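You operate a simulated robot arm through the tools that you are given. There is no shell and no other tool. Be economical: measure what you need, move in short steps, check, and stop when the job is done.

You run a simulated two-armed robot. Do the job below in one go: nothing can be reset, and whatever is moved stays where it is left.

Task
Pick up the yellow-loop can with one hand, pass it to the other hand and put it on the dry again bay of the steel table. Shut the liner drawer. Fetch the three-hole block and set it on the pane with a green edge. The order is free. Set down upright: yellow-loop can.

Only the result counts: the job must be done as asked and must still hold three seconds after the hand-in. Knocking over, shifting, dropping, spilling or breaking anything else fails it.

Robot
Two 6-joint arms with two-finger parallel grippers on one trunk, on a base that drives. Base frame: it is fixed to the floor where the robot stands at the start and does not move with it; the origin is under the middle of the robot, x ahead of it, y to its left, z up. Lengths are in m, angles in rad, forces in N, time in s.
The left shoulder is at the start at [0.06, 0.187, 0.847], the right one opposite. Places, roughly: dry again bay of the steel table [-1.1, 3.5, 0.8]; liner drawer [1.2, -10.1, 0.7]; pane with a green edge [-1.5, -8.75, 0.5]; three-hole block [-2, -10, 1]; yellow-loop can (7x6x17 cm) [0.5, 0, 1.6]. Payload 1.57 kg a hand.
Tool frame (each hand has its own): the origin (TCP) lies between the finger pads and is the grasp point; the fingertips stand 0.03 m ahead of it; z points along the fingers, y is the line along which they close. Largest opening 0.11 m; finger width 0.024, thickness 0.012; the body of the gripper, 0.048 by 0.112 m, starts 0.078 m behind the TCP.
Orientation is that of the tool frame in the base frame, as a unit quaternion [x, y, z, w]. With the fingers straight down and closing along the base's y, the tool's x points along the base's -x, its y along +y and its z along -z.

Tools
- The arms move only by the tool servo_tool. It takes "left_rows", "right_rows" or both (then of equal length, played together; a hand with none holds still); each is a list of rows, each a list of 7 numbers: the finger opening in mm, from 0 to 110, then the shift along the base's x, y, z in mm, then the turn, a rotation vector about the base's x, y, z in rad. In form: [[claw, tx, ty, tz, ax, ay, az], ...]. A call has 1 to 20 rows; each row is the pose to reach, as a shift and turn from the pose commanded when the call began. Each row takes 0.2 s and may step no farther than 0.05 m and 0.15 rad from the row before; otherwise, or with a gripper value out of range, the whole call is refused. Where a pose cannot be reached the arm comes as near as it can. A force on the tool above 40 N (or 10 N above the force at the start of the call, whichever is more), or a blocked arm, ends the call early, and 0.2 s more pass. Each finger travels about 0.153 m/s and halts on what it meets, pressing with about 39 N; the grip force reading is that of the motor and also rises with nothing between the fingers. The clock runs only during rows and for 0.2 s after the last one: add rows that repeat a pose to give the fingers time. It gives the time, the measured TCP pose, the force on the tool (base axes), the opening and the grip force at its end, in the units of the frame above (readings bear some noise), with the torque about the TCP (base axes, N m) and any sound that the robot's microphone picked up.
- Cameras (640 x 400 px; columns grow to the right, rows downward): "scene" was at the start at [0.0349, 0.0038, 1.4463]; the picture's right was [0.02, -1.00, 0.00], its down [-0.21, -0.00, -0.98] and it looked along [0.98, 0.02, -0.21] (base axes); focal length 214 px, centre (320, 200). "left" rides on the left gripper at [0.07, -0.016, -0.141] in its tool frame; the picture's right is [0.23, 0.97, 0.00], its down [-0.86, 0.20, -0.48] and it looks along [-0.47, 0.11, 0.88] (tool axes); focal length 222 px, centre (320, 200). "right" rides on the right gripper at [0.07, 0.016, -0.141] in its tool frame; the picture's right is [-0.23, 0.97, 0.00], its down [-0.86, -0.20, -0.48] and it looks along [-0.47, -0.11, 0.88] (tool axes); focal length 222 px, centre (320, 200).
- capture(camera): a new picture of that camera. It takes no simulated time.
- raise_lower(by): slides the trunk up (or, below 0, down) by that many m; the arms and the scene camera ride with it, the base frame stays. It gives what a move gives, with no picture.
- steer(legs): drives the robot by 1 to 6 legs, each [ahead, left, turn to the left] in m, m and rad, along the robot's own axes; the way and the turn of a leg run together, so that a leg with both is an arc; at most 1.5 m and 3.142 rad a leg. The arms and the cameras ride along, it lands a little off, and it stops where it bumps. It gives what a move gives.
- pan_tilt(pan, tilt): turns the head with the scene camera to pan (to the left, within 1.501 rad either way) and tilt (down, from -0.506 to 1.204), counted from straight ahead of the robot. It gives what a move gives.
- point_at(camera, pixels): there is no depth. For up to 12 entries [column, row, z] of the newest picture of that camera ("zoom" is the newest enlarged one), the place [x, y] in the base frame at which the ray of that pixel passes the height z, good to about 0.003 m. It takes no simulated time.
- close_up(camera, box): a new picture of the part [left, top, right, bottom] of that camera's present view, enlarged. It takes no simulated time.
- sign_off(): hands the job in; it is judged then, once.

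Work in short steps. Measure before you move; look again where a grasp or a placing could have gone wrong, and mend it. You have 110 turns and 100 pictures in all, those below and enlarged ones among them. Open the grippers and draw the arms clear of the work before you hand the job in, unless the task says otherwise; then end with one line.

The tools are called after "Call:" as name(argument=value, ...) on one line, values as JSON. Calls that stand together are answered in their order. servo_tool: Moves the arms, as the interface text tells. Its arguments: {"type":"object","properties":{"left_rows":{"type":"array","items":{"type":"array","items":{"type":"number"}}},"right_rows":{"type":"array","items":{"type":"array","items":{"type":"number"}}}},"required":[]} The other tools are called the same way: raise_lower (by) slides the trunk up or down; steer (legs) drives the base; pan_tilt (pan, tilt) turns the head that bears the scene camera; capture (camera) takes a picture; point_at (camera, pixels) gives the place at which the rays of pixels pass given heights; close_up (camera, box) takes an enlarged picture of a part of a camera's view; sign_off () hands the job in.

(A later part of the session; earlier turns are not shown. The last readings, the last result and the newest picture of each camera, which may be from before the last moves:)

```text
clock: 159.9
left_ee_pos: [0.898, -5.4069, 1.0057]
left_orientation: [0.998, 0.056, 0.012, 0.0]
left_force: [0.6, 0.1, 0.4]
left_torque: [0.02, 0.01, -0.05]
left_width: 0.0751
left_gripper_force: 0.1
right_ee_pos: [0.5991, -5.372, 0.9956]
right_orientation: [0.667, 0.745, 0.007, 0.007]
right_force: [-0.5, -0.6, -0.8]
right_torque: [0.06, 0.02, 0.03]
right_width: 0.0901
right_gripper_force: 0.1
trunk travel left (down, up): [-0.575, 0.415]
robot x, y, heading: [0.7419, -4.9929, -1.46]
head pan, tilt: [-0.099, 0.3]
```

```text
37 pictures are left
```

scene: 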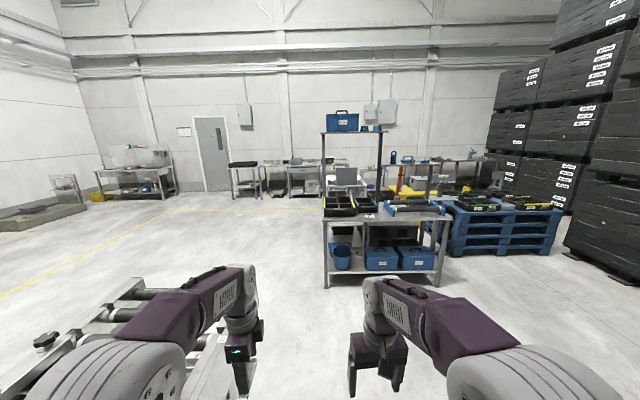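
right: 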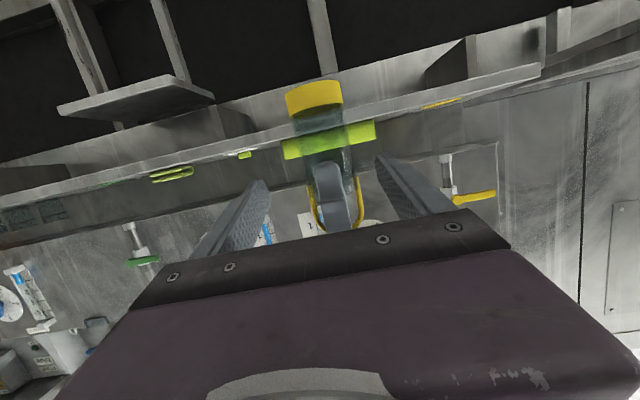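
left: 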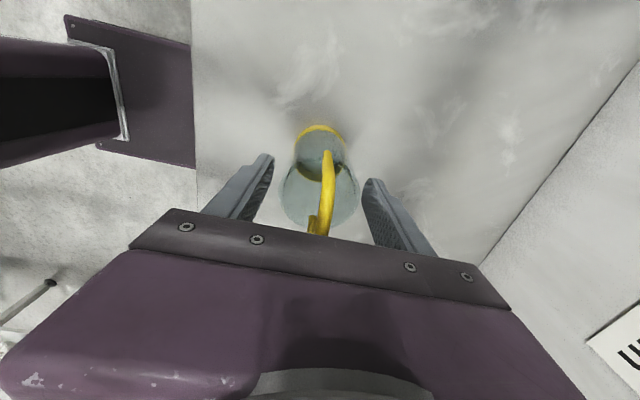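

I bumped the conveyor on the left side and stopped. I ease off to the right and measure the conveyor end (150,282), its edge (225,340) and workbench legs (326,287), (437,287).

Call:
point_at(camera="scene", pixels=[[140, 282, 0.7], [225, 340, 0.7], [326, 287, 0], [437, 285, 0], [340, 250, 0], [450, 253, 0], [232, 197, 0], [345, 195, 0]])

Call:
steer(legs=[[0, -0.15, -0.1]])

Call:
pan_tilt(pan=0.8, tilt=0.6)

Call:
capture(camera="scene")

```text
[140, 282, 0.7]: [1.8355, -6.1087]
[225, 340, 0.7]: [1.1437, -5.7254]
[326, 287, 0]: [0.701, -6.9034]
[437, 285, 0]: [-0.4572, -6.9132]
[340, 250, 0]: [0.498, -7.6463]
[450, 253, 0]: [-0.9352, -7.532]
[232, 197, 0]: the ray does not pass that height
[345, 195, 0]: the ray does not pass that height
```

```text
clock: 160.6
left_ee_pos: [0.8982, -5.4077, 1.0054]
left_orientation: [0.999, 0.054, 0.009, -0.001]
left_force: [0.1, -0.7, -0.4]
left_torque: [0.0, -0.01, -0.03]
left_width: 0.0749
left_gripper_force: 0.1
right_ee_pos: [0.5983, -5.3718, 0.9975]
right_orientation: [0.667, 0.745, 0.005, 0.005]
right_force: [-0.5, -1.7, -0.2]
right_torque: [0.04, 0.02, 0.0]
right_width: 0.0902
right_gripper_force: 0.2
trunk travel left (down, up): [-0.575, 0.415]
robot x, y, heading: [0.7404, -4.9927, -1.463]
head pan, tilt: [-0.099, 0.3]
stopped in leg 1: the robot was blocked; the commanded pose is now the measured one
```

```text
clock: 161.8
left_ee_pos: [0.898, -5.4078, 1.0056]
left_orientation: [0.998, 0.055, 0.01, 0.0]
left_force: [0.0, 0.6, 0.0]
left_torque: [0.02, -0.01, 0.0]
left_width: 0.0749
left_gripper_force: 0.1
right_ee_pos: [0.5982, -5.3714, 0.9961]
right_orientation: [0.666, 0.746, 0.006, 0.006]
right_force: [1.2, -0.7, -0.9]
right_torque: [-0.03, 0.03, 0.0]
right_width: 0.0902
right_gripper_force: 0.1
trunk travel left (down, up): [-0.575, 0.415]
robot x, y, heading: [0.7399, -4.9946, -1.458]
head pan, tilt: [0.799, 0.6]
```

```text
36 pictures are left
```

scene: 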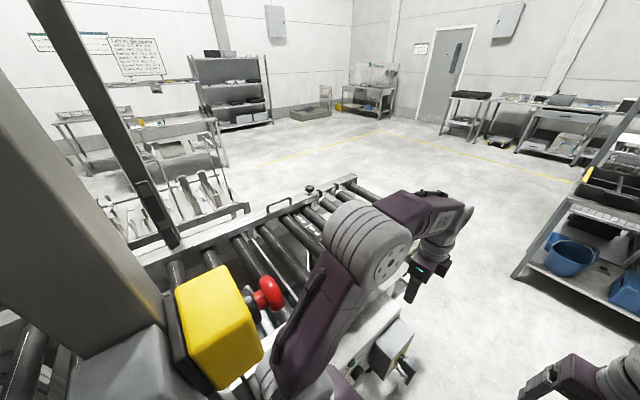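

The base is against the roller conveyor's side (yellow box at (215,325)). The turn in that leg likely jammed it, so I try a pure small strafe to the right.

Call:
steer(legs=[[0, -0.1, 0]])

```text
clock: 162.9
left_ee_pos: [0.8162, -5.4173, 1.0023]
left_orientation: [0.998, 0.056, 0.002, 0.0]
left_force: [0.4, -0.7, -0.4]
left_torque: [0.01, -0.06, -0.04]
left_width: 0.0749
left_gripper_force: 0.1
right_ee_pos: [0.5174, -5.3823, 0.998]
right_orientation: [0.666, 0.746, 0.0, 0.0]
right_force: [-0.5, -0.3, 0.6]
right_torque: [0.02, -0.03, 0.01]
right_width: 0.09
right_gripper_force: 0.0
trunk travel left (down, up): [-0.575, 0.415]
robot x, y, heading: [0.6467, -5.0101, -1.459]
head pan, tilt: [0.799, 0.6]
```

Freed. I measure the conveyor end points now and plan the gap between conveyor and bench.

Call:
capture(camera="scene")

Call:
point_at(camera="scene", pixels=[[347, 180, 0.75], [312, 190, 0.75], [395, 300, 0.75], [430, 290, 0.75], [385, 345, 0.5]])

```text
35 pictures are left
```

scene: 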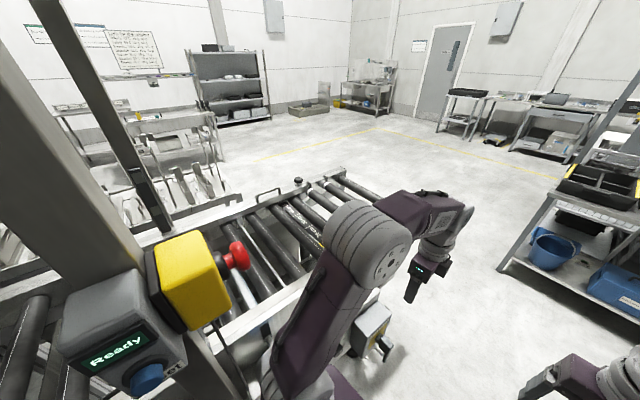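

```text
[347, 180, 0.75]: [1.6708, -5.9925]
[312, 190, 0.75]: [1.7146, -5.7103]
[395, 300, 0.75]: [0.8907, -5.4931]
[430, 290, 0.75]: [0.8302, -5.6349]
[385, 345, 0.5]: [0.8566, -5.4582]
```

The conveyor ends at y≈-6.0 (corner ≈(1.1,-6.0)), bench front at y≈-6.9. I raise the trunk 0.3 so the hands pass over the bench front, then go right, ahead to y≈-6.45 and strafe left in between.

Call:
raise_lower(by=0.3)

Call:
steer(legs=[[0, -0.2, -0.111], [1.4, 0, 0]])

Call:
pan_tilt(pan=0.5, tilt=0.6)

Call:
capture(camera="scene")

```text
clock: 165.9
left_ee_pos: [0.8193, -5.4165, 1.3028]
left_orientation: [0.999, 0.054, 0.0, -0.001]
left_force: [-0.2, -0.3, 0.8]
left_torque: [-0.02, 0.01, 0.04]
left_width: 0.075
left_gripper_force: 0.2
right_ee_pos: [0.5185, -5.3826, 1.3]
right_orientation: [0.666, 0.746, -0.001, 0.0]
right_force: [0.1, -0.2, 0.9]
right_torque: [0.0, -0.01, 0.02]
right_width: 0.09
right_gripper_force: 0.0
trunk travel left (down, up): [-0.875, 0.115]
robot x, y, heading: [0.6413, -5.0067, -1.456]
head pan, tilt: [0.799, 0.6]
```

```text
clock: 174.1
left_ee_pos: [0.5915, -6.8365, 1.3036]
left_orientation: [1.0, 0.009, 0.001, 0.0]
left_force: [0.6, 1.0, 0.6]
left_torque: [-0.02, 0.02, -0.02]
left_width: 0.075
left_gripper_force: 0.0
right_ee_pos: [0.2959, -6.7734, 1.2998]
right_orientation: [0.7, 0.714, -0.001, -0.001]
right_force: [-0.2, 0.7, 0.4]
right_torque: [-0.03, 0.0, 0.04]
right_width: 0.0903
right_gripper_force: 0.2
trunk travel left (down, up): [-0.875, 0.115]
robot x, y, heading: [0.4554, -6.4103, -1.555]
head pan, tilt: [0.799, 0.6]
```

```text
clock: 174.9
left_ee_pos: [0.5912, -6.8374, 1.303]
left_orientation: [1.0, 0.009, 0.001, 0.0]
left_force: [0.3, -0.6, 0.4]
left_torque: [-0.01, 0.01, -0.01]
left_width: 0.075
left_gripper_force: 0.0
right_ee_pos: [0.2964, -6.7745, 1.2988]
right_orientation: [0.7, 0.714, -0.001, -0.001]
right_force: [0.0, -0.2, -0.3]
right_torque: [0.0, 0.0, -0.02]
right_width: 0.09
right_gripper_force: 0.0
trunk travel left (down, up): [-0.875, 0.115]
robot x, y, heading: [0.4558, -6.4083, -1.549]
head pan, tilt: [0.499, 0.6]
```

```text
34 pictures are left
```

scene: 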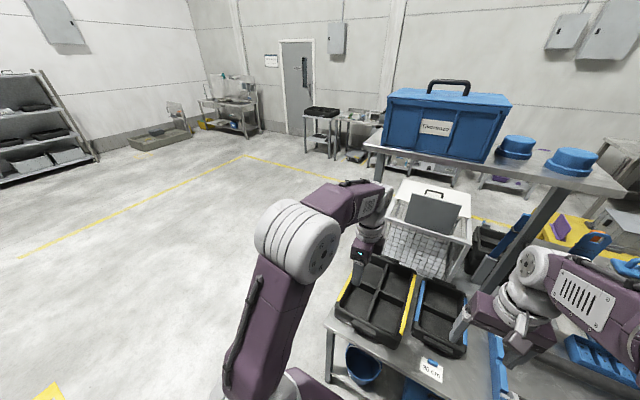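

Open floor to the left. I strafe left 0.95 m, go ahead 1.2 m, and look ahead toward the far benches.

Call:
steer(legs=[[0, 0.95, 0], [1.1, 0, 0]])

Call:
pan_tilt(pan=-0.4, tilt=0.4)

Call:
capture(camera="scene")

```text
clock: 185.1
left_ee_pos: [1.5458, -7.9256, 1.3029]
left_orientation: [1.0, -0.001, 0.001, 0.0]
left_force: [0.5, 0.8, -0.1]
left_torque: [-0.01, 0.01, -0.01]
left_width: 0.0751
left_gripper_force: 0.0
right_ee_pos: [1.252, -7.8554, 1.2997]
right_orientation: [0.707, 0.708, 0.0, 0.0]
right_force: [-0.6, -0.3, -0.3]
right_torque: [0.03, 0.0, 0.0]
right_width: 0.0899
right_gripper_force: 0.0
trunk travel left (down, up): [-0.875, 0.115]
robot x, y, heading: [1.4189, -7.4949, -1.573]
head pan, tilt: [0.499, 0.6]
```

```text
clock: 186.3
left_ee_pos: [1.5466, -7.9253, 1.3024]
left_orientation: [1.0, 0.0, 0.001, 0.0]
left_force: [0.4, -0.9, 0.5]
left_torque: [0.0, 0.01, 0.0]
left_width: 0.0752
left_gripper_force: 0.1
right_ee_pos: [1.2508, -7.858, 1.2992]
right_orientation: [0.707, 0.707, -0.001, 0.0]
right_force: [-0.3, 0.7, 0.1]
right_torque: [-0.03, 0.04, -0.03]
right_width: 0.0902
right_gripper_force: 0.0
trunk travel left (down, up): [-0.875, 0.115]
robot x, y, heading: [1.4198, -7.4968, -1.57]
head pan, tilt: [-0.4, 0.4]
```

```text
33 pictures are left
```

scene: 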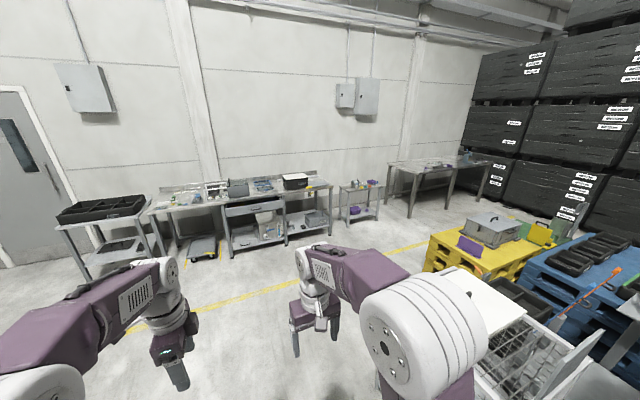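

The bench with an open drawer is at (250,210), the block's bench at (440,170), and a yellow pallet at (490,240). I zoom on each.

Call:
close_up(camera="scene", box=[140, 150, 380, 270])

Call:
close_up(camera="scene", box=[370, 140, 620, 300])

Call:
point_at(camera="scene", pixels=[[225, 210, 0.7], [284, 205, 0.7], [230, 258, 0], [333, 233, 0], [385, 195, 0.9], [490, 163, 0.9], [440, 232, 0.5], [520, 235, 0.5]])

```text
2.67 times, centred on (260, 210) of scene
```

zoom: 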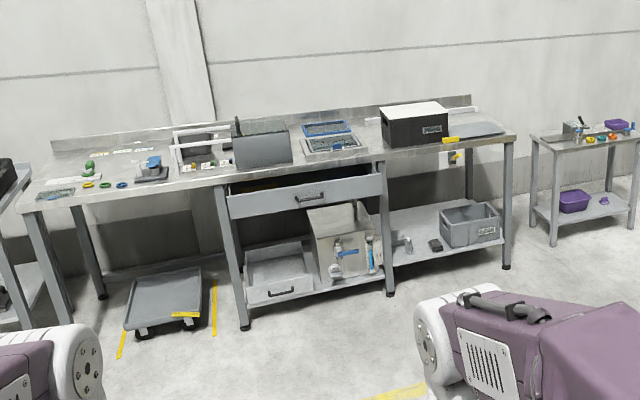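

```text
2.50 times, centred on (495, 220) of scene
```

zoom: 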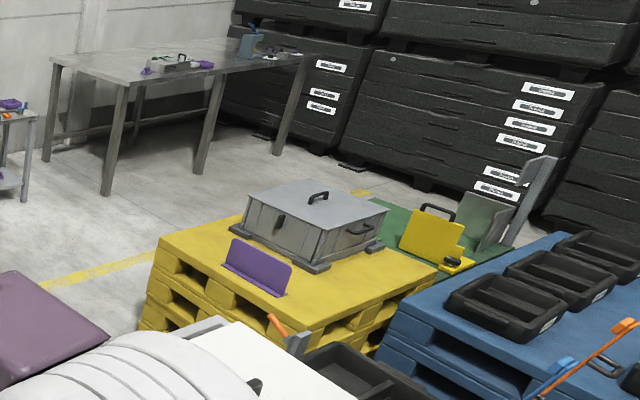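

```text
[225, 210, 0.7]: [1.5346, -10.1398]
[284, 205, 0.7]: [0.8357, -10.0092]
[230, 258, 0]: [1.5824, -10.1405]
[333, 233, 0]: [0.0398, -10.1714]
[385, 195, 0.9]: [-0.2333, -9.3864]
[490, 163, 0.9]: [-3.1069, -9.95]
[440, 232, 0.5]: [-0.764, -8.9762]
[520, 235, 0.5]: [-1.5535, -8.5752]
```

Top drawer panel spans x≈0.84–1.53 at y≈-10.05, z≈0.7, clearly open. I drive nearer, lower the trunk and look at it closely.

Call:
steer(legs=[[1.4, -0.13, 0]])

Call:
raise_lower(by=-0.4)

Call:
pan_tilt(pan=0.0, tilt=0.5)

Call:
capture(camera="scene")

```text
clock: 193.3
left_ee_pos: [1.3857, -9.3152, 1.3045]
left_orientation: [1.0, -0.014, 0.001, 0.0]
left_force: [-0.9, -0.1, -0.1]
left_torque: [-0.03, 0.03, 0.03]
left_width: 0.075
left_gripper_force: 0.1
right_ee_pos: [1.0931, -9.2376, 1.3005]
right_orientation: [0.716, 0.698, 0.0, -0.001]
right_force: [0.6, -0.5, 0.2]
right_torque: [0.0, 0.01, -0.03]
right_width: 0.09
right_gripper_force: 0.0
trunk travel left (down, up): [-0.875, 0.115]
robot x, y, heading: [1.2692, -8.8808, -1.598]
head pan, tilt: [-0.4, 0.4]
```

```text
clock: 197.1
left_ee_pos: [1.3875, -9.3158, 0.9024]
left_orientation: [1.0, -0.014, 0.001, 0.0]
left_force: [0.4, 0.6, -0.7]
left_torque: [-0.02, -0.03, -0.01]
left_width: 0.0749
left_gripper_force: 0.0
right_ee_pos: [1.0934, -9.2394, 0.8984]
right_orientation: [0.717, 0.698, -0.001, -0.001]
right_force: [0.2, -0.3, -0.8]
right_torque: [-0.02, 0.01, 0.03]
right_width: 0.0902
right_gripper_force: 0.0
trunk travel left (down, up): [-0.475, 0.515]
robot x, y, heading: [1.2694, -8.883, -1.597]
head pan, tilt: [-0.4, 0.4]
```

```text
clock: 198.0
left_ee_pos: [1.3873, -9.3157, 0.9031]
left_orientation: [1.0, -0.014, 0.0, -0.001]
left_force: [-0.9, -0.1, -0.1]
left_torque: [0.03, 0.04, 0.02]
left_width: 0.0751
left_gripper_force: 0.0
right_ee_pos: [1.094, -9.2402, 0.8994]
right_orientation: [0.716, 0.698, -0.001, 0.0]
right_force: [0.6, 0.0, -0.4]
right_torque: [-0.03, 0.0, 0.02]
right_width: 0.09
right_gripper_force: 0.1
trunk travel left (down, up): [-0.475, 0.515]
robot x, y, heading: [1.2738, -8.8826, -1.595]
head pan, tilt: [0.0, 0.499]
```

```text
30 pictures are left
```

scene: 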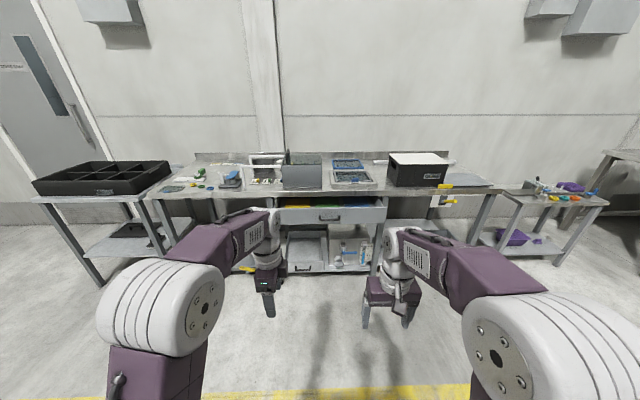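

The drawer panel is at columns 275–387, rows 207–224, handle (330,216). I measure it at several heights for triangulation with the earlier view.

Call:
point_at(camera="scene", pixels=[[330, 208, 0.75], [330, 208, 0.7], [330, 224, 0.65], [330, 224, 0.6], [275, 208, 0.75], [387, 207, 0.75], [330, 216, 0.7]])

Call:
close_up(camera="scene", box=[250, 180, 410, 280])

```text
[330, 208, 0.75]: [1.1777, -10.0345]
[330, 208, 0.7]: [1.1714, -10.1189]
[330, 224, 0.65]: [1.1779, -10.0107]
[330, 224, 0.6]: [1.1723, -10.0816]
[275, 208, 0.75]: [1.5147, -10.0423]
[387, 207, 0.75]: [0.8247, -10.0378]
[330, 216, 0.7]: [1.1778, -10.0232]
```

```text
4.00 times, centred on (330, 230) of scene
```

zoom: 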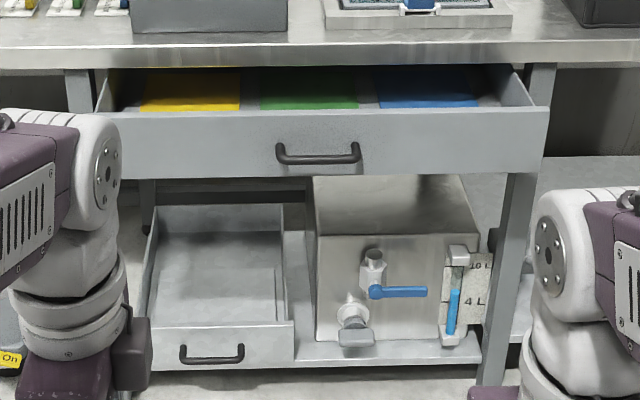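

Panel at y≈-10.02, z≈0.65–0.755, x 0.82–1.51, handle at x 1.14–1.21. I lower the trunk 0.2, point the closed right hand forward (15° down) and draw the left up and back.

Call:
raise_lower(by=-0.2)

Call:
servo_tool(right_rows=[[70, 0, -15, 2, -0.131, 0.003, 0], [50, 0, -29, 4, -0.262, 0.006, 0], [30, 0, -43, 6, -0.393, 0.009, 0], [10, 0, -57, 8, -0.524, 0.012, 0], [0, 0, -72, 10, -0.655, 0.015, 0], [0, 0, -86, 10, -0.785, 0.018, 0], [0, 0, -100, 10, -0.916, 0.021, 0], [0, 0, -114, 10, -1.047, 0.024, 0], [0, 0, -130, 10, -1.178, 0.028, 0], [0, 0, -143, 10, -1.309, 0.031, 0], [0, 0, -143, 10, -1.309, 0.031, 0]], left_rows=[[75, 0, 15, 15, 0, 0, 0], [75, 0, 30, 30, 0, 0, 0], [75, 0, 45, 45, 0, 0, 0], [75, 0, 60, 60, 0, 0, 0], [75, 0, 75, 75, 0, 0, 0], [75, 0, 90, 90, 0, 0, 0], [75, 0, 105, 105, 0, 0, 0], [75, 0, 120, 120, 0, 0, 0], [75, 0, 130, 135, 0, 0, 0], [75, 0, 130, 150, 0, 0, 0], [75, 0, 130, 150, 0, 0, 0]])

```text
clock: 200.1
left_ee_pos: [1.3863, -9.3159, 0.703]
left_orientation: [1.0, -0.014, 0.002, -0.001]
left_force: [0.3, 0.7, 0.0]
left_torque: [0.02, 0.0, 0.02]
left_width: 0.075
left_gripper_force: 0.1
right_ee_pos: [1.0943, -9.2397, 0.7005]
right_orientation: [0.716, 0.698, -0.001, -0.001]
right_force: [0.3, 0.4, 0.3]
right_torque: [-0.03, -0.03, 0.05]
right_width: 0.0901
right_gripper_force: 0.0
trunk travel left (down, up): [-0.275, 0.715]
robot x, y, heading: [1.2683, -8.8852, -1.597]
head pan, tilt: [0.0, 0.499]
```

```text
clock: 202.5
left_ee_pos: [1.3865, -9.1875, 0.8509]
left_orientation: [1.0, -0.015, 0.0, -0.001]
left_force: [0.1, -0.8, 0.5]
left_torque: [-0.02, -0.02, -0.06]
left_width: 0.0751
left_gripper_force: 0.0
right_ee_pos: [1.0922, -9.3878, 0.7268]
right_orientation: [0.569, 0.555, -0.434, 0.424]
right_force: [0.2, -0.3, 0.4]
right_torque: [-0.04, 0.03, 0.0]
right_width: 0.0002
right_gripper_force: 21.4
right hand out of reach, approached as far as the arm can: row 6, 7, 8, 9, 10, 11
trunk travel left (down, up): [-0.275, 0.715]
robot x, y, heading: [1.274, -8.882, -1.594]
head pan, tilt: [0.0, 0.499]
```

Fingertips at y≈-9.417, z≈0.72. I drive ahead 0.5 m and look with the right camera.

Call:
steer(legs=[[0.5, 0, 0]])

Call:
capture(camera="right")

```text
clock: 205.6
left_ee_pos: [1.3736, -9.7013, 0.8513]
left_orientation: [1.0, -0.012, 0.0, -0.001]
left_force: [0.4, -0.1, 0.7]
left_torque: [0.01, -0.01, 0.01]
left_width: 0.0749
left_gripper_force: 0.1
right_ee_pos: [1.0808, -9.9024, 0.728]
right_orientation: [0.57, 0.555, -0.434, 0.424]
right_force: [0.6, 0.6, 0.3]
right_torque: [0.03, 0.02, -0.01]
right_width: 0.0
right_gripper_force: 21.5
trunk travel left (down, up): [-0.275, 0.715]
robot x, y, heading: [1.2556, -9.3987, -1.597]
head pan, tilt: [0.0, 0.499]
```

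```text
28 pictures are left
```

right: 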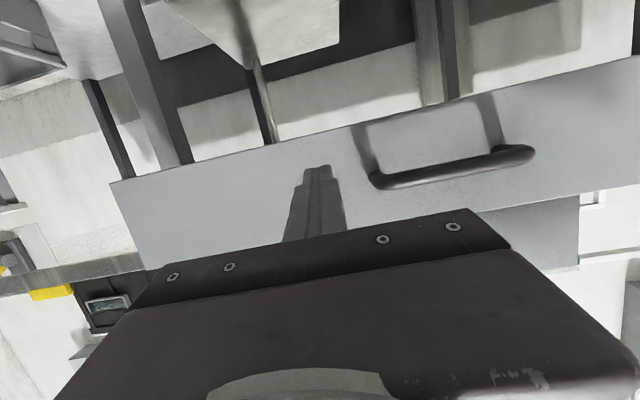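

The closed tips face the panel at mid-height, clear of the handle (370–535). I push forward 150 mm in small rows; a block will end the call.

Call:
servo_tool(right_rows=[[0, 0, -15, -1, 0, 0, 0], [0, 0, -30, -2, 0, 0, 0], [0, 0, -45, -3, 0, 0, 0], [0, 0, -60, -4, 0, 0, 0], [0, 0, -75, -5, 0, 0, 0], [0, 0, -85, -6, 0, 0, 0], [0, 0, -95, -6, 0, 0, 0], [0, 0, -105, -6, 0, 0, 0], [0, 0, -115, -6, 0, 0, 0], [0, 0, -125, -6, 0, 0, 0], [0, 0, -135, -6, 0, 0, 0], [0, 0, -145, -6, 0, 0, 0]])

Call:
capture(camera="right")

```text
clock: 208.2
left_ee_pos: [1.3736, -9.7019, 0.8518]
left_orientation: [1.0, -0.012, 0.001, -0.001]
left_force: [0.1, -0.6, -0.2]
left_torque: [-0.01, 0.01, -0.03]
left_width: 0.0752
left_gripper_force: 0.1
right_ee_pos: [1.0785, -10.0478, 0.7211]
right_orientation: [0.569, 0.555, -0.434, 0.424]
right_force: [0.0, -0.4, -0.4]
right_torque: [0.0, 0.01, 0.03]
right_width: 0.0
right_gripper_force: 20.7
trunk travel left (down, up): [-0.275, 0.715]
robot x, y, heading: [1.2567, -9.403, -1.596]
head pan, tilt: [0.0, 0.499]
```

```text
27 pictures are left
```

right: 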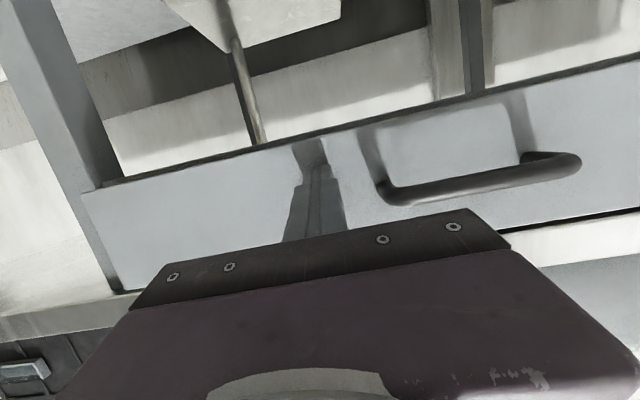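

No force yet; I keep pushing another 70 mm.

Call:
servo_tool(right_rows=[[0, 0, -10, 0, 0, 0, 0], [0, 0, -20, 0, 0, 0, 0], [0, 0, -30, 0, 0, 0, 0], [0, 0, -40, 0, 0, 0, 0], [0, 0, -50, 0, 0, 0, 0], [0, 0, -60, 0, 0, 0, 0], [0, 0, -70, 0, 0, 0, 0]])

Call:
capture(camera="scene")

```text
clock: 208.8
left_ee_pos: [1.3731, -9.696, 0.8541]
left_orientation: [1.0, -0.014, 0.0, 0.003]
left_force: [0.0, 0.6, -0.5]
left_torque: [0.0, -0.04, 0.0]
left_width: 0.075
left_gripper_force: 0.1
right_ee_pos: [1.0804, -10.0582, 0.721]
right_orientation: [0.571, 0.556, -0.432, 0.422]
right_force: [0.2, 33.2, 11.6]
right_torque: [-0.47, -0.24, 0.08]
right_width: 0.0003
right_gripper_force: 20.9
trunk travel left (down, up): [-0.275, 0.715]
robot x, y, heading: [1.2579, -9.4001, -1.599]
head pan, tilt: [0.0, 0.499]
stopped in row 3 (right hand): the force on the tool passed its limit (the readings are from after the stop); the commanded pose is now the measured one
```

```text
26 pictures are left
```

scene: 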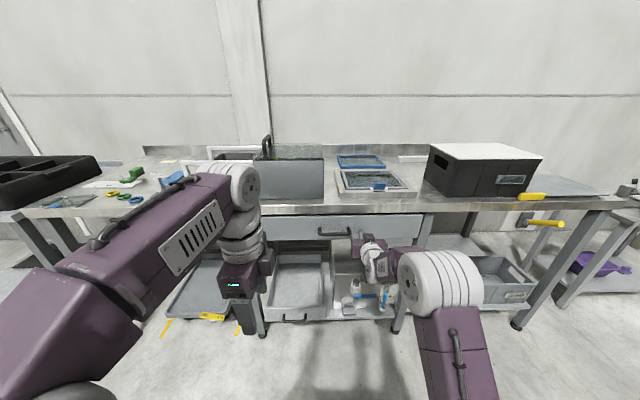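

Blocked at 40 N with tips at y≈-10.087, and no interior is visible any more. I zoom to confirm it is shut, after drawing back.

Call:
servo_tool(right_rows=[[0, 0, 30, 0, 0, 0, 0], [0, 0, 70, 0, 0, 0, 0], [0, 0, 110, 0, 0, 0, 0], [0, 0, 150, 0, 0, 0, 0]])

Call:
close_up(camera="scene", box=[240, 180, 440, 280])

Call:
capture(camera="right")

```text
clock: 209.8
left_ee_pos: [1.3737, -9.7015, 0.8516]
left_orientation: [1.0, -0.012, 0.001, 0.0]
left_force: [1.1, -0.1, -0.1]
left_torque: [-0.01, 0.02, -0.01]
left_width: 0.075
left_gripper_force: 0.2
right_ee_pos: [1.0805, -9.9134, 0.7164]
right_orientation: [0.572, 0.558, -0.43, 0.42]
right_force: [-0.4, 0.4, 0.2]
right_torque: [-0.02, -0.01, 0.01]
right_width: 0.0
right_gripper_force: 21.3
trunk travel left (down, up): [-0.275, 0.715]
robot x, y, heading: [1.2546, -9.3998, -1.599]
head pan, tilt: [0.0, 0.499]
```

```text
3.20 times, centred on (340, 230) of scene
```

zoom: 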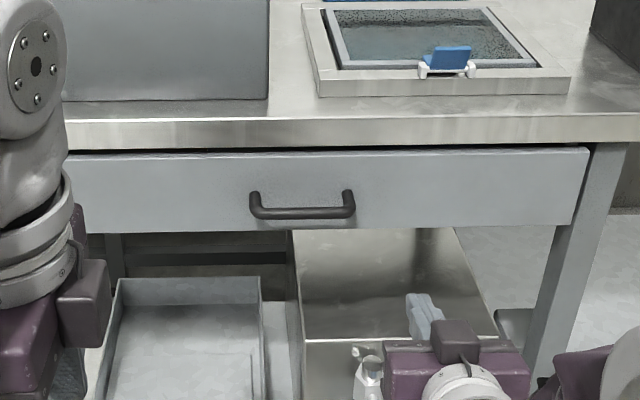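

```text
24 pictures are left
```

right: 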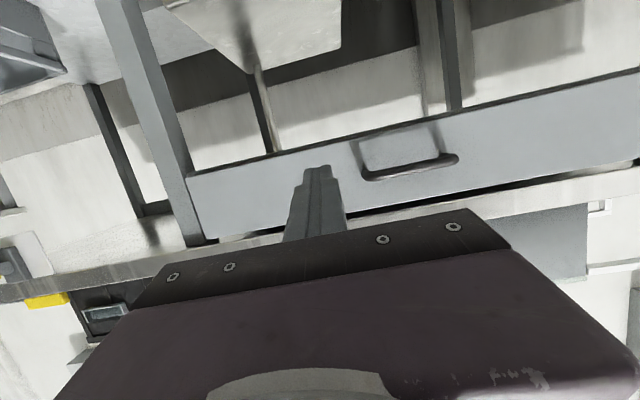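

The drawer is shut: panel flush under the top. I back off 0.6 m, point the right hand down again, raise the trunk, and look to the right.

Call:
steer(legs=[[-0.6, 0, 0]])

Call:
servo_tool(right_rows=[[0, 0, 5, 2, 0.131, -0.003, 0], [10, 0, 10, 4, 0.262, -0.006, 0], [30, 0, 15, 6, 0.393, -0.009, 0], [50, 0, 20, 8, 0.524, -0.012, 0], [70, 0, 30, 10, 0.655, -0.015, 0], [90, 0, 50, 20, 0.785, -0.018, 0], [90, 0, 70, 30, 0.916, -0.021, 0], [90, 0, 90, 50, 1.047, -0.024, 0], [90, 0, 110, 70, 1.178, -0.028, 0], [90, 0, 130, 90, 1.309, -0.031, 0], [90, 0, 130, 100, 1.309, -0.031, 0]])

Call:
raise_lower(by=0.4)

Call:
pan_tilt(pan=-1.1, tilt=0.4)

Call:
capture(camera="scene")

```text
clock: 213.2
left_ee_pos: [1.3896, -9.0972, 0.8519]
left_orientation: [1.0, -0.011, 0.001, 0.0]
left_force: [-0.4, 0.1, 0.0]
left_torque: [-0.02, -0.05, 0.0]
left_width: 0.0748
left_gripper_force: 0.1
right_ee_pos: [1.0945, -9.3107, 0.717]
right_orientation: [0.571, 0.559, -0.429, 0.421]
right_force: [0.9, -0.3, -0.3]
right_torque: [0.0, 0.01, -0.01]
right_width: 0.0
right_gripper_force: 21.4
trunk travel left (down, up): [-0.275, 0.715]
robot x, y, heading: [1.2689, -8.7937, -1.598]
head pan, tilt: [0.0, 0.499]
```

```text
clock: 215.6
left_ee_pos: [1.3887, -9.0982, 0.852]
left_orientation: [1.0, -0.013, 0.001, 0.001]
left_force: [0.0, 0.4, 0.2]
left_torque: [-0.02, 0.01, 0.01]
left_width: 0.075
left_gripper_force: 0.1
right_ee_pos: [1.096, -9.1799, 0.8183]
right_orientation: [0.716, 0.698, 0.008, -0.005]
right_force: [-0.1, 0.4, -0.2]
right_torque: [-0.01, 0.05, 0.02]
right_width: 0.09
right_gripper_force: 0.1
right hand out of reach, approached as far as the arm can: row 4, 5
trunk travel left (down, up): [-0.275, 0.715]
robot x, y, heading: [1.2692, -8.7937, -1.594]
head pan, tilt: [0.0, 0.499]
```

```text
clock: 219.4
left_ee_pos: [1.3887, -9.0978, 1.2521]
left_orientation: [1.0, -0.012, 0.001, 0.0]
left_force: [0.0, 0.1, -0.5]
left_torque: [0.04, 0.0, 0.01]
left_width: 0.0749
left_gripper_force: 0.2
right_ee_pos: [1.0958, -9.1809, 1.2175]
right_orientation: [0.715, 0.699, 0.008, -0.005]
right_force: [-0.1, 0.2, -0.4]
right_torque: [-0.02, 0.02, -0.03]
right_width: 0.0901
right_gripper_force: 0.0
trunk travel left (down, up): [-0.675, 0.315]
robot x, y, heading: [1.274, -8.7939, -1.589]
head pan, tilt: [0.0, 0.499]
```

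```text
clock: 220.8
left_ee_pos: [1.3894, -9.0977, 1.2519]
left_orientation: [1.0, -0.012, 0.001, -0.001]
left_force: [0.6, -1.0, 0.8]
left_torque: [0.0, 0.01, 0.01]
left_width: 0.0749
left_gripper_force: 0.0
right_ee_pos: [1.0949, -9.1806, 1.2175]
right_orientation: [0.716, 0.698, 0.008, -0.007]
right_force: [-0.8, -0.3, -0.3]
right_torque: [-0.01, -0.01, 0.01]
right_width: 0.0899
right_gripper_force: 0.1
trunk travel left (down, up): [-0.675, 0.315]
robot x, y, heading: [1.2718, -8.7921, -1.588]
head pan, tilt: [-1.1, 0.4]
```

```text
23 pictures are left
```

scene: 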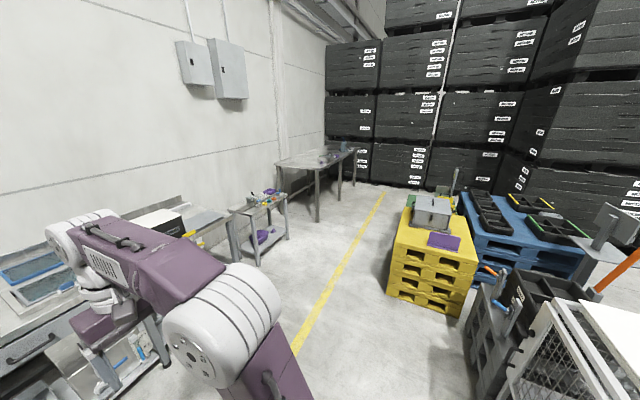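

There is an aisle along the yellow line between bench and yellow pallet. I measure its limits and zoom on the bench and the pallet.

Call:
point_at(camera="scene", pixels=[[318, 220, 0], [340, 200, 0], [284, 240, 0], [258, 265, 0], [389, 294, 0], [397, 240, 0], [468, 350, 0], [355, 148, 0.9], [277, 165, 0.9]])

Call:
close_up(camera="scene", box=[270, 130, 370, 200])

Call:
close_up(camera="scene", box=[380, 160, 520, 260])

```text
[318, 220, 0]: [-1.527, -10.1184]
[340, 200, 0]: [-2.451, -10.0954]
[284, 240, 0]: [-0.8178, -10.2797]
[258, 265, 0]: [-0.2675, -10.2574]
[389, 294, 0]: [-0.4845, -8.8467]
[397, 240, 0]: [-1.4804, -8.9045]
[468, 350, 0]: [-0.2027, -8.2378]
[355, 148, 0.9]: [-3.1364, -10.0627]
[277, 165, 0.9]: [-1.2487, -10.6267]
```

```text
5.71 times, centred on (320, 165) of scene
```

zoom: 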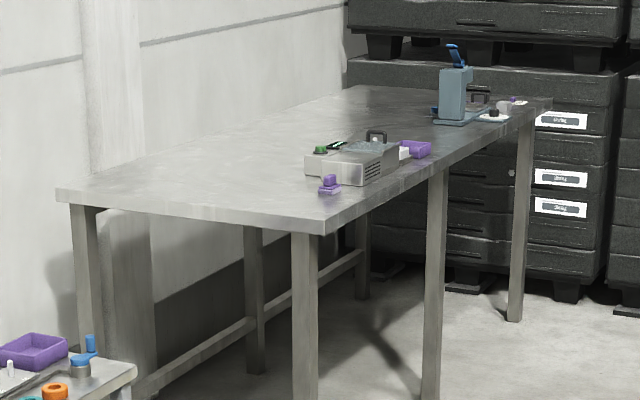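

```text
4.00 times, centred on (450, 210) of scene
```

zoom: 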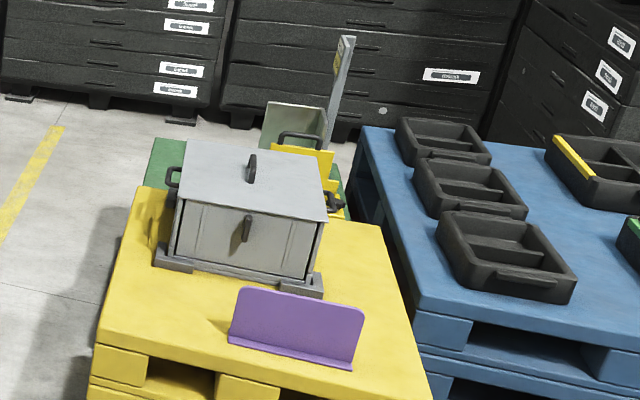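

Aisle between y≈-8.85 (pallet) and -10.1 (bench legs). I go ahead to y≈-9.4 and strafe right to x≈-1.5, staying faced to the bench.

Call:
steer(legs=[[0.6, 0, 0.02], [0, -1.4, 0], [0, -1.4, 0]])

Call:
pan_tilt(pan=-0.3, tilt=0.6)

Call:
capture(camera="scene")

```text
clock: 237.3
left_ee_pos: [-1.3999, -9.6673, 1.2526]
left_orientation: [1.0, -0.001, 0.001, 0.0]
left_force: [0.6, 0.1, -0.1]
left_torque: [0.04, 0.02, -0.03]
left_width: 0.0748
left_gripper_force: 0.0
right_ee_pos: [-1.6919, -9.757, 1.2178]
right_orientation: [0.708, 0.707, 0.007, -0.006]
right_force: [-0.6, -0.7, 0.5]
right_torque: [-0.03, 0.02, 0.02]
right_width: 0.0901
right_gripper_force: 0.1
trunk travel left (down, up): [-0.675, 0.315]
robot x, y, heading: [-1.5269, -9.3674, -1.575]
head pan, tilt: [-1.1, 0.4]
```

```text
clock: 238.4
left_ee_pos: [-1.4002, -9.6681, 1.252]
left_orientation: [1.0, -0.001, 0.0, 0.0]
left_force: [0.4, -0.2, -0.9]
left_torque: [-0.01, 0.02, 0.01]
left_width: 0.0751
left_gripper_force: 0.1
right_ee_pos: [-1.6917, -9.7564, 1.2176]
right_orientation: [0.708, 0.706, 0.008, -0.006]
right_force: [-0.5, 0.5, -0.8]
right_torque: [-0.02, -0.01, 0.03]
right_width: 0.09
right_gripper_force: 0.0
trunk travel left (down, up): [-0.675, 0.315]
robot x, y, heading: [-1.5261, -9.3692, -1.57]
head pan, tilt: [-0.3, 0.6]
```

```text
20 pictures are left
```

scene: 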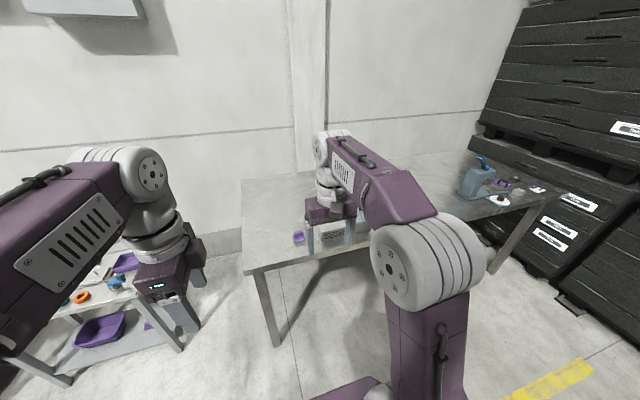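

The right arm hides the bench items; the right hand camera is just above them, so I use it.

Call:
capture(camera="right")

```text
19 pictures are left
```

right: 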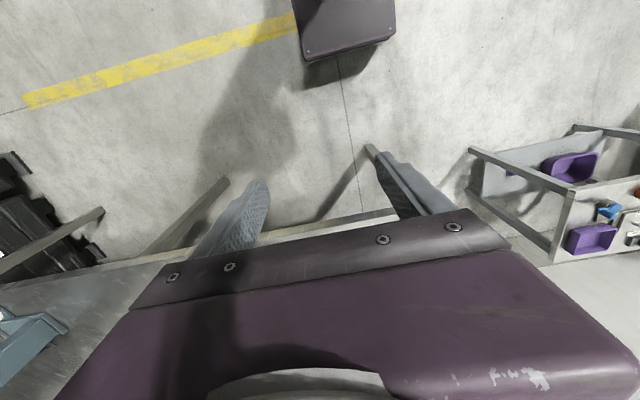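

That view looks backward. I move the right hand out to the right and back, then zoom on the bench items.

Call:
servo_tool(right_rows=[[90, -40, 15, 0, 0, 0, 0], [90, -80, 30, 0, 0, 0, 0], [90, -120, 45, 0, 0, 0, 0], [90, -160, 60, 0, 0, 0, 0], [90, -200, 75, 0, 0, 0, 0], [90, -200, 75, 0, 0, 0, 0]])

Call:
close_up(camera="scene", box=[260, 160, 420, 260])

```text
clock: 239.8
left_ee_pos: [-1.4004, -9.6686, 1.2514]
left_orientation: [1.0, -0.001, 0.001, -0.001]
left_force: [0.7, 0.7, -0.1]
left_torque: [0.02, 0.03, -0.02]
left_width: 0.075
left_gripper_force: 0.0
right_ee_pos: [-1.8918, -9.6839, 1.218]
right_orientation: [0.707, 0.707, 0.008, -0.007]
right_force: [-0.1, 0.4, -0.3]
right_torque: [-0.02, 0.01, -0.02]
right_width: 0.0901
right_gripper_force: 0.1
trunk travel left (down, up): [-0.675, 0.315]
robot x, y, heading: [-1.5274, -9.3707, -1.566]
head pan, tilt: [-0.3, 0.6]
```

```text
4.00 times, centred on (340, 210) of scene
```

zoom: 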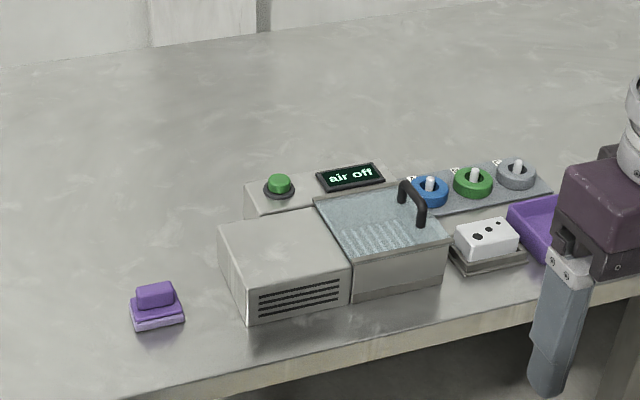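

The white three-hole block is at zoom (487,240) on a dark stand, beside the blower and a purple tray. I measure its corners and surroundings.

Call:
point_at(camera="zoom", pixels=[[456, 234, 0.95], [500, 218, 0.95], [520, 235, 0.95], [470, 248, 0.95], [470, 264, 0.92], [520, 252, 0.92], [455, 272, 0.9], [524, 262, 0.9], [445, 238, 0.96], [470, 300, 0.9], [430, 240, 0.95], [510, 210, 0.9]])

```text
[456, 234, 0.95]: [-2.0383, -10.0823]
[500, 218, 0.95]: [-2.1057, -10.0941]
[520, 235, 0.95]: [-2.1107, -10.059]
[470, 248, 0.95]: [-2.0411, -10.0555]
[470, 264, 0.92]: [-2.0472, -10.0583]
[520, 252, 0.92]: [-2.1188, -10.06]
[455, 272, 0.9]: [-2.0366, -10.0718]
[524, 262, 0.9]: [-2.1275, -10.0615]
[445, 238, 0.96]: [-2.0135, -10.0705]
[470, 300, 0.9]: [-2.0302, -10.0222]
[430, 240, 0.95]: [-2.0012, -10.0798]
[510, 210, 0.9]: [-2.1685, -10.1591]
```

I determine the bench height from its left front leg: foot (277,345) and top (258,273) in the scene picture.

Call:
point_at(camera="scene", pixels=[[277, 345, 0], [262, 273, 0.85], [262, 273, 0.9], [262, 273, 0.95], [243, 272, 0.9], [243, 272, 1.0], [495, 270, 0], [540, 200, 0.9], [540, 200, 0.95]])

```text
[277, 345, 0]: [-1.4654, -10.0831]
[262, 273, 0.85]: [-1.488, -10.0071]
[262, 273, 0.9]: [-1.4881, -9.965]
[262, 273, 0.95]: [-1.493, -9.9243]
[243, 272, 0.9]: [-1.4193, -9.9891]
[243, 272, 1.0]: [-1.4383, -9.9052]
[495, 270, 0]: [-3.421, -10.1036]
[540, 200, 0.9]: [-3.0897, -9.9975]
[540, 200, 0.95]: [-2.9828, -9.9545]
```

Two views put the bench top at z≈0.82–0.88; I will settle it by touch. The left hand already closes along y, so I use it for the block. I place it over free bench at (-1.56,-10.05) first.

Call:
steer(legs=[[0.18, -0.16, 0]])

Call:
raise_lower(by=-0.15)

Call:
servo_tool(left_rows=[[50, 0, -30, 0, 0, 0, 0], [20, 0, -60, 0, 0, 0, 0], [0, 0, -90, 0, 0, 0, 0], [0, 0, -120, 0, 0, 0, 0], [0, 0, -150, 0, 0, 0, 0], [0, 0, -180, 0, 0, 0, 0], [0, 0, -210, 0, 0, 0, 0], [0, 0, -210, -40, 0, 0, 0], [0, 0, -210, -80, 0, 0, 0], [0, 0, -210, -110, 0, 0, 0], [0, 0, -210, -130, 0, 0, 0], [0, 0, -210, -130, 0, 0, 0]])

Call:
capture(camera="left")

```text
clock: 241.6
left_ee_pos: [-1.5617, -9.85, 1.2525]
left_orientation: [1.0, -0.001, 0.001, -0.001]
left_force: [0.2, 0.5, 0.5]
left_torque: [0.0, 0.02, 0.01]
left_width: 0.075
left_gripper_force: 0.0
right_ee_pos: [-2.0509, -9.8656, 1.2176]
right_orientation: [0.708, 0.707, 0.008, -0.006]
right_force: [0.0, 0.1, 0.7]
right_torque: [-0.01, -0.02, 0.03]
right_width: 0.0897
right_gripper_force: 0.0
trunk travel left (down, up): [-0.675, 0.315]
robot x, y, heading: [-1.6906, -9.5475, -1.57]
head pan, tilt: [-0.3, 0.6]
```

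```text
clock: 243.3
left_ee_pos: [-1.5604, -9.8493, 1.1019]
left_orientation: [1.0, 0.0, 0.001, 0.0]
left_force: [-0.9, 0.0, -0.3]
left_torque: [-0.01, -0.03, 0.01]
left_width: 0.075
left_gripper_force: 0.1
right_ee_pos: [-2.052, -9.8655, 1.0652]
right_orientation: [0.707, 0.707, 0.008, -0.006]
right_force: [-0.4, -0.3, 0.6]
right_torque: [-0.02, 0.01, 0.04]
right_width: 0.0899
right_gripper_force: 0.0
trunk travel left (down, up): [-0.525, 0.465]
robot x, y, heading: [-1.6855, -9.5481, -1.568]
head pan, tilt: [-0.3, 0.6]
```

```text
clock: 245.9
left_ee_pos: [-1.5596, -10.0587, 0.9717]
left_orientation: [1.0, 0.0, 0.001, 0.0]
left_force: [-0.5, 0.2, 0.2]
left_torque: [0.0, 0.0, 0.0]
left_width: 0.0
left_gripper_force: 21.2
left hand out of reach, approached as far as the arm can: row 6, 7, 8
right_ee_pos: [-2.0522, -9.8658, 1.0671]
right_orientation: [0.707, 0.707, 0.008, -0.005]
right_force: [-0.4, 0.5, -0.6]
right_torque: [0.0, -0.01, -0.03]
right_width: 0.0896
right_gripper_force: 0.0
trunk travel left (down, up): [-0.525, 0.465]
robot x, y, heading: [-1.6871, -9.5455, -1.571]
head pan, tilt: [-0.3, 0.6]
```

```text
17 pictures are left
```

left: 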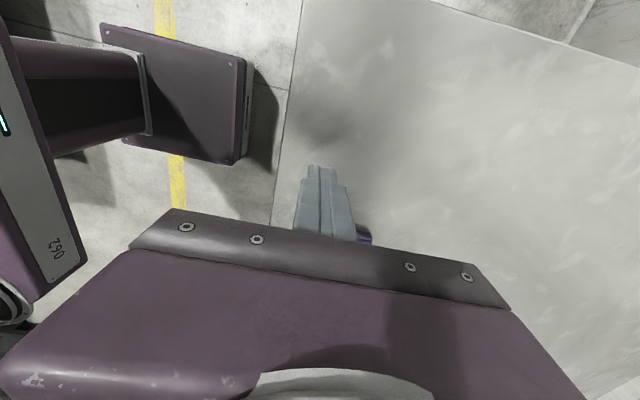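

The bench is below the tips, with the purple item just visible at (362,235). I check its distance.

Call:
point_at(camera="left", pixels=[[362, 228, 0.88], [275, 210, 0.88], [300, 20, 0.88], [362, 228, 0.84], [275, 210, 0.84]])

Call:
servo_tool(left_rows=[[0, 0, 0, -8, 0, 0, 0], [0, 0, 0, -16, 0, 0, 0], [0, 0, 0, -24, 0, 0, 0], [0, 0, 0, -32, 0, 0, 0], [0, 0, 0, -40, 0, 0, 0], [0, 0, 0, -48, 0, 0, 0], [0, 0, 0, -56, 0, 0, 0], [0, 0, 0, -64, 0, 0, 0], [0, 0, 0, -72, 0, 0, 0], [0, 0, 0, -80, 0, 0, 0], [0, 0, 0, -88, 0, 0, 0], [0, 0, 0, -96, 0, 0, 0], [0, 0, 0, -104, 0, 0, 0]])

```text
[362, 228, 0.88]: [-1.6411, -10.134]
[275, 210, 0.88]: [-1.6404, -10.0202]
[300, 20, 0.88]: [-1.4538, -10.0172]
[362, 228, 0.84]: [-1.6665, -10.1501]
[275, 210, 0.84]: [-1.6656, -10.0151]
```

```text
clock: 247.9
left_ee_pos: [-1.5614, -10.0593, 0.9106]
left_orientation: [1.0, 0.001, 0.001, 0.009]
left_force: [2.0, 13.1, 21.4]
left_torque: [0.6, 0.02, -0.06]
left_width: 0.0001
left_gripper_force: 21.6
right_ee_pos: [-2.0526, -9.8631, 1.0687]
right_orientation: [0.707, 0.707, 0.007, -0.005]
right_force: [-0.5, 0.2, -0.1]
right_torque: [0.02, -0.01, 0.02]
right_width: 0.0901
right_gripper_force: 0.2
trunk travel left (down, up): [-0.525, 0.465]
robot x, y, heading: [-1.6872, -9.5503, -1.571]
head pan, tilt: [-0.3, 0.6]
stopped in row 9 (left hand): the force on the tool passed its limit (the readings are from after the stop); the commanded pose is now the measured one
```

Contact at tip height: bench top z≈0.880. With that, the block's centre is ≈(-2.096,-10.10), top ≈0.92, ~70×33 mm. I lift and draw back the left hand, then strafe right 0.53 m.

Call:
servo_tool(left_rows=[[0, 0, 0, 40, 0, 0, 0], [20, 0, 0, 80, 0, 0, 0], [40, 0, 0, 120, 0, 0, 0], [60, 0, 40, 150, 0, 0, 0], [60, 0, 80, 150, 0, 0, 0], [60, 0, 120, 150, 0, 0, 0], [60, 0, 160, 150, 0, 0, 0], [60, 0, 190, 150, 0, 0, 0]])

Call:
steer(legs=[[0.03, -0.535, 0]])

Call:
close_up(camera="scene", box=[220, 180, 420, 305])

```text
clock: 249.7
left_ee_pos: [-1.5609, -9.8728, 1.0559]
left_orientation: [1.0, 0.0, 0.0, 0.007]
left_force: [0.3, 0.1, 0.0]
left_torque: [0.0, 0.01, -0.02]
left_width: 0.0597
left_gripper_force: 0.1
right_ee_pos: [-2.0514, -9.8659, 1.0676]
right_orientation: [0.707, 0.707, 0.008, -0.007]
right_force: [-0.5, -0.1, -0.1]
right_torque: [0.0, 0.01, 0.01]
right_width: 0.09
right_gripper_force: 0.0
trunk travel left (down, up): [-0.525, 0.465]
robot x, y, heading: [-1.684, -9.5509, -1.569]
head pan, tilt: [-0.3, 0.6]
```

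```text
clock: 252.8
left_ee_pos: [-2.0859, -9.9043, 1.056]
left_orientation: [1.0, 0.002, 0.0, 0.008]
left_force: [-0.2, -0.2, 0.2]
left_torque: [0.02, -0.03, -0.01]
left_width: 0.0602
left_gripper_force: 0.1
right_ee_pos: [-2.577, -9.9002, 1.0665]
right_orientation: [0.705, 0.709, 0.008, -0.005]
right_force: [0.1, 0.5, 0.0]
right_torque: [0.01, -0.06, -0.02]
right_width: 0.09
right_gripper_force: 0.1
trunk travel left (down, up): [-0.525, 0.465]
robot x, y, heading: [-2.2097, -9.5799, -1.568]
head pan, tilt: [-0.3, 0.6]
```

```text
3.20 times, centred on (320, 242) of scene
```

zoom: 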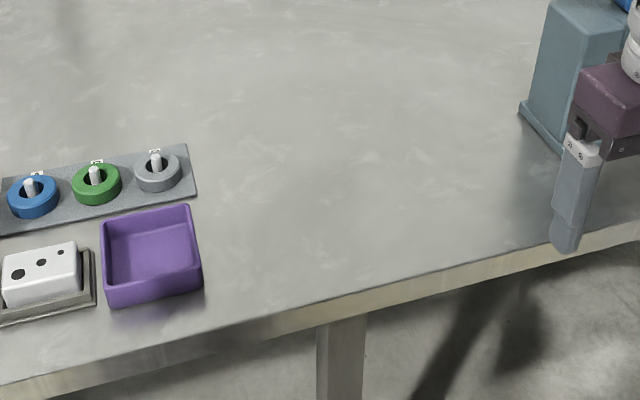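

The block top is visible at zoom (41,262). I measure it at z≈0.92 along with the stand's edges.

Call:
point_at(camera="zoom", pixels=[[41, 262, 0.92], [74, 242, 0.92], [82, 273, 0.92], [5, 284, 0.92], [4, 256, 0.92], [83, 290, 0.895], [8, 307, 0.895], [95, 303, 0.88], [88, 250, 0.895], [102, 285, 0.89]])

```text
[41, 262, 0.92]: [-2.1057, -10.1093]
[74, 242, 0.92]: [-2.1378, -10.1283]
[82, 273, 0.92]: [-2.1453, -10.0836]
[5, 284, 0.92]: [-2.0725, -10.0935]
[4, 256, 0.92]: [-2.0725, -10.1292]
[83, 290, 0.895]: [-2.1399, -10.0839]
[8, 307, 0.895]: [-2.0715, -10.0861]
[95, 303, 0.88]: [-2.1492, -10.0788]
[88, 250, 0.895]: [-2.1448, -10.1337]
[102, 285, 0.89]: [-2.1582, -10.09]
```

Block top spans x −2.072…−2.145, y −10.085…−10.129 → centre (-2.107,-10.106). I move the left hand above it at z≈1.04 and look.

Call:
servo_tool(left_rows=[[70, -5, -35, 0, 0, 0, 0], [70, -10, -70, 0, 0, 0, 0], [70, -15, -105, 0, 0, 0, 0], [70, -20, -140, 0, 0, 0, 0], [70, -21, -175, 0, 0, 0, 0], [70, -21, -202, -10, 0, 0, 0], [70, -21, -202, -40, 0, 0, 0], [70, -21, -202, -60, 0, 0, 0], [70, -21, -202, -60, 0, 0, 0]])

Call:
capture(camera="left")

```text
clock: 254.8
left_ee_pos: [-2.1094, -10.1159, 1.0014]
left_orientation: [1.0, 0.002, 0.001, 0.008]
left_force: [0.1, 0.4, -0.5]
left_torque: [0.02, -0.03, 0.0]
left_width: 0.07
left_gripper_force: 0.0
left hand out of reach, approached as far as the arm can: row 6, 7, 8, 9
right_ee_pos: [-2.5774, -9.9008, 1.0682]
right_orientation: [0.706, 0.708, 0.007, -0.005]
right_force: [-0.2, -0.3, -0.1]
right_torque: [-0.05, -0.04, 0.02]
right_width: 0.09
right_gripper_force: 0.1
trunk travel left (down, up): [-0.525, 0.465]
robot x, y, heading: [-2.2117, -9.5856, -1.564]
head pan, tilt: [-0.3, 0.6]
```

```text
15 pictures are left
```

left: 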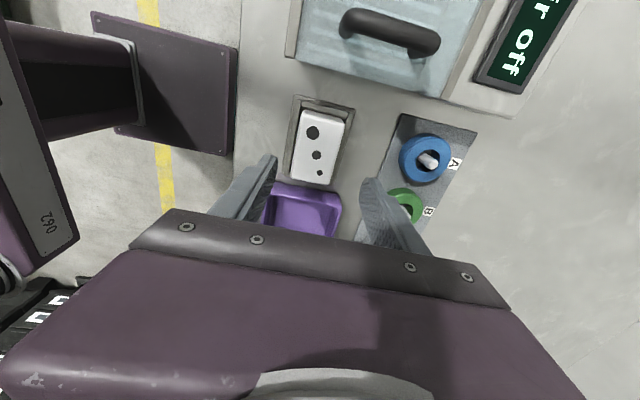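

The block is well seen at (317,147). I measure its corners at z 0.92 with this camera.

Call:
point_at(camera="left", pixels=[[304, 110, 0.92], [346, 120, 0.92], [330, 185, 0.92], [291, 178, 0.92], [317, 150, 0.92], [285, 180, 0.89], [330, 187, 0.89]])

```text
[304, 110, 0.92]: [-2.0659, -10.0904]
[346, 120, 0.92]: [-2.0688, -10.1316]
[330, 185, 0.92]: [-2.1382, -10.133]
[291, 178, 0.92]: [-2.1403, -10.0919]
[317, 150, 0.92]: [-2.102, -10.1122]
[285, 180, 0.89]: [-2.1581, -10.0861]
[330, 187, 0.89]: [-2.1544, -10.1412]
```

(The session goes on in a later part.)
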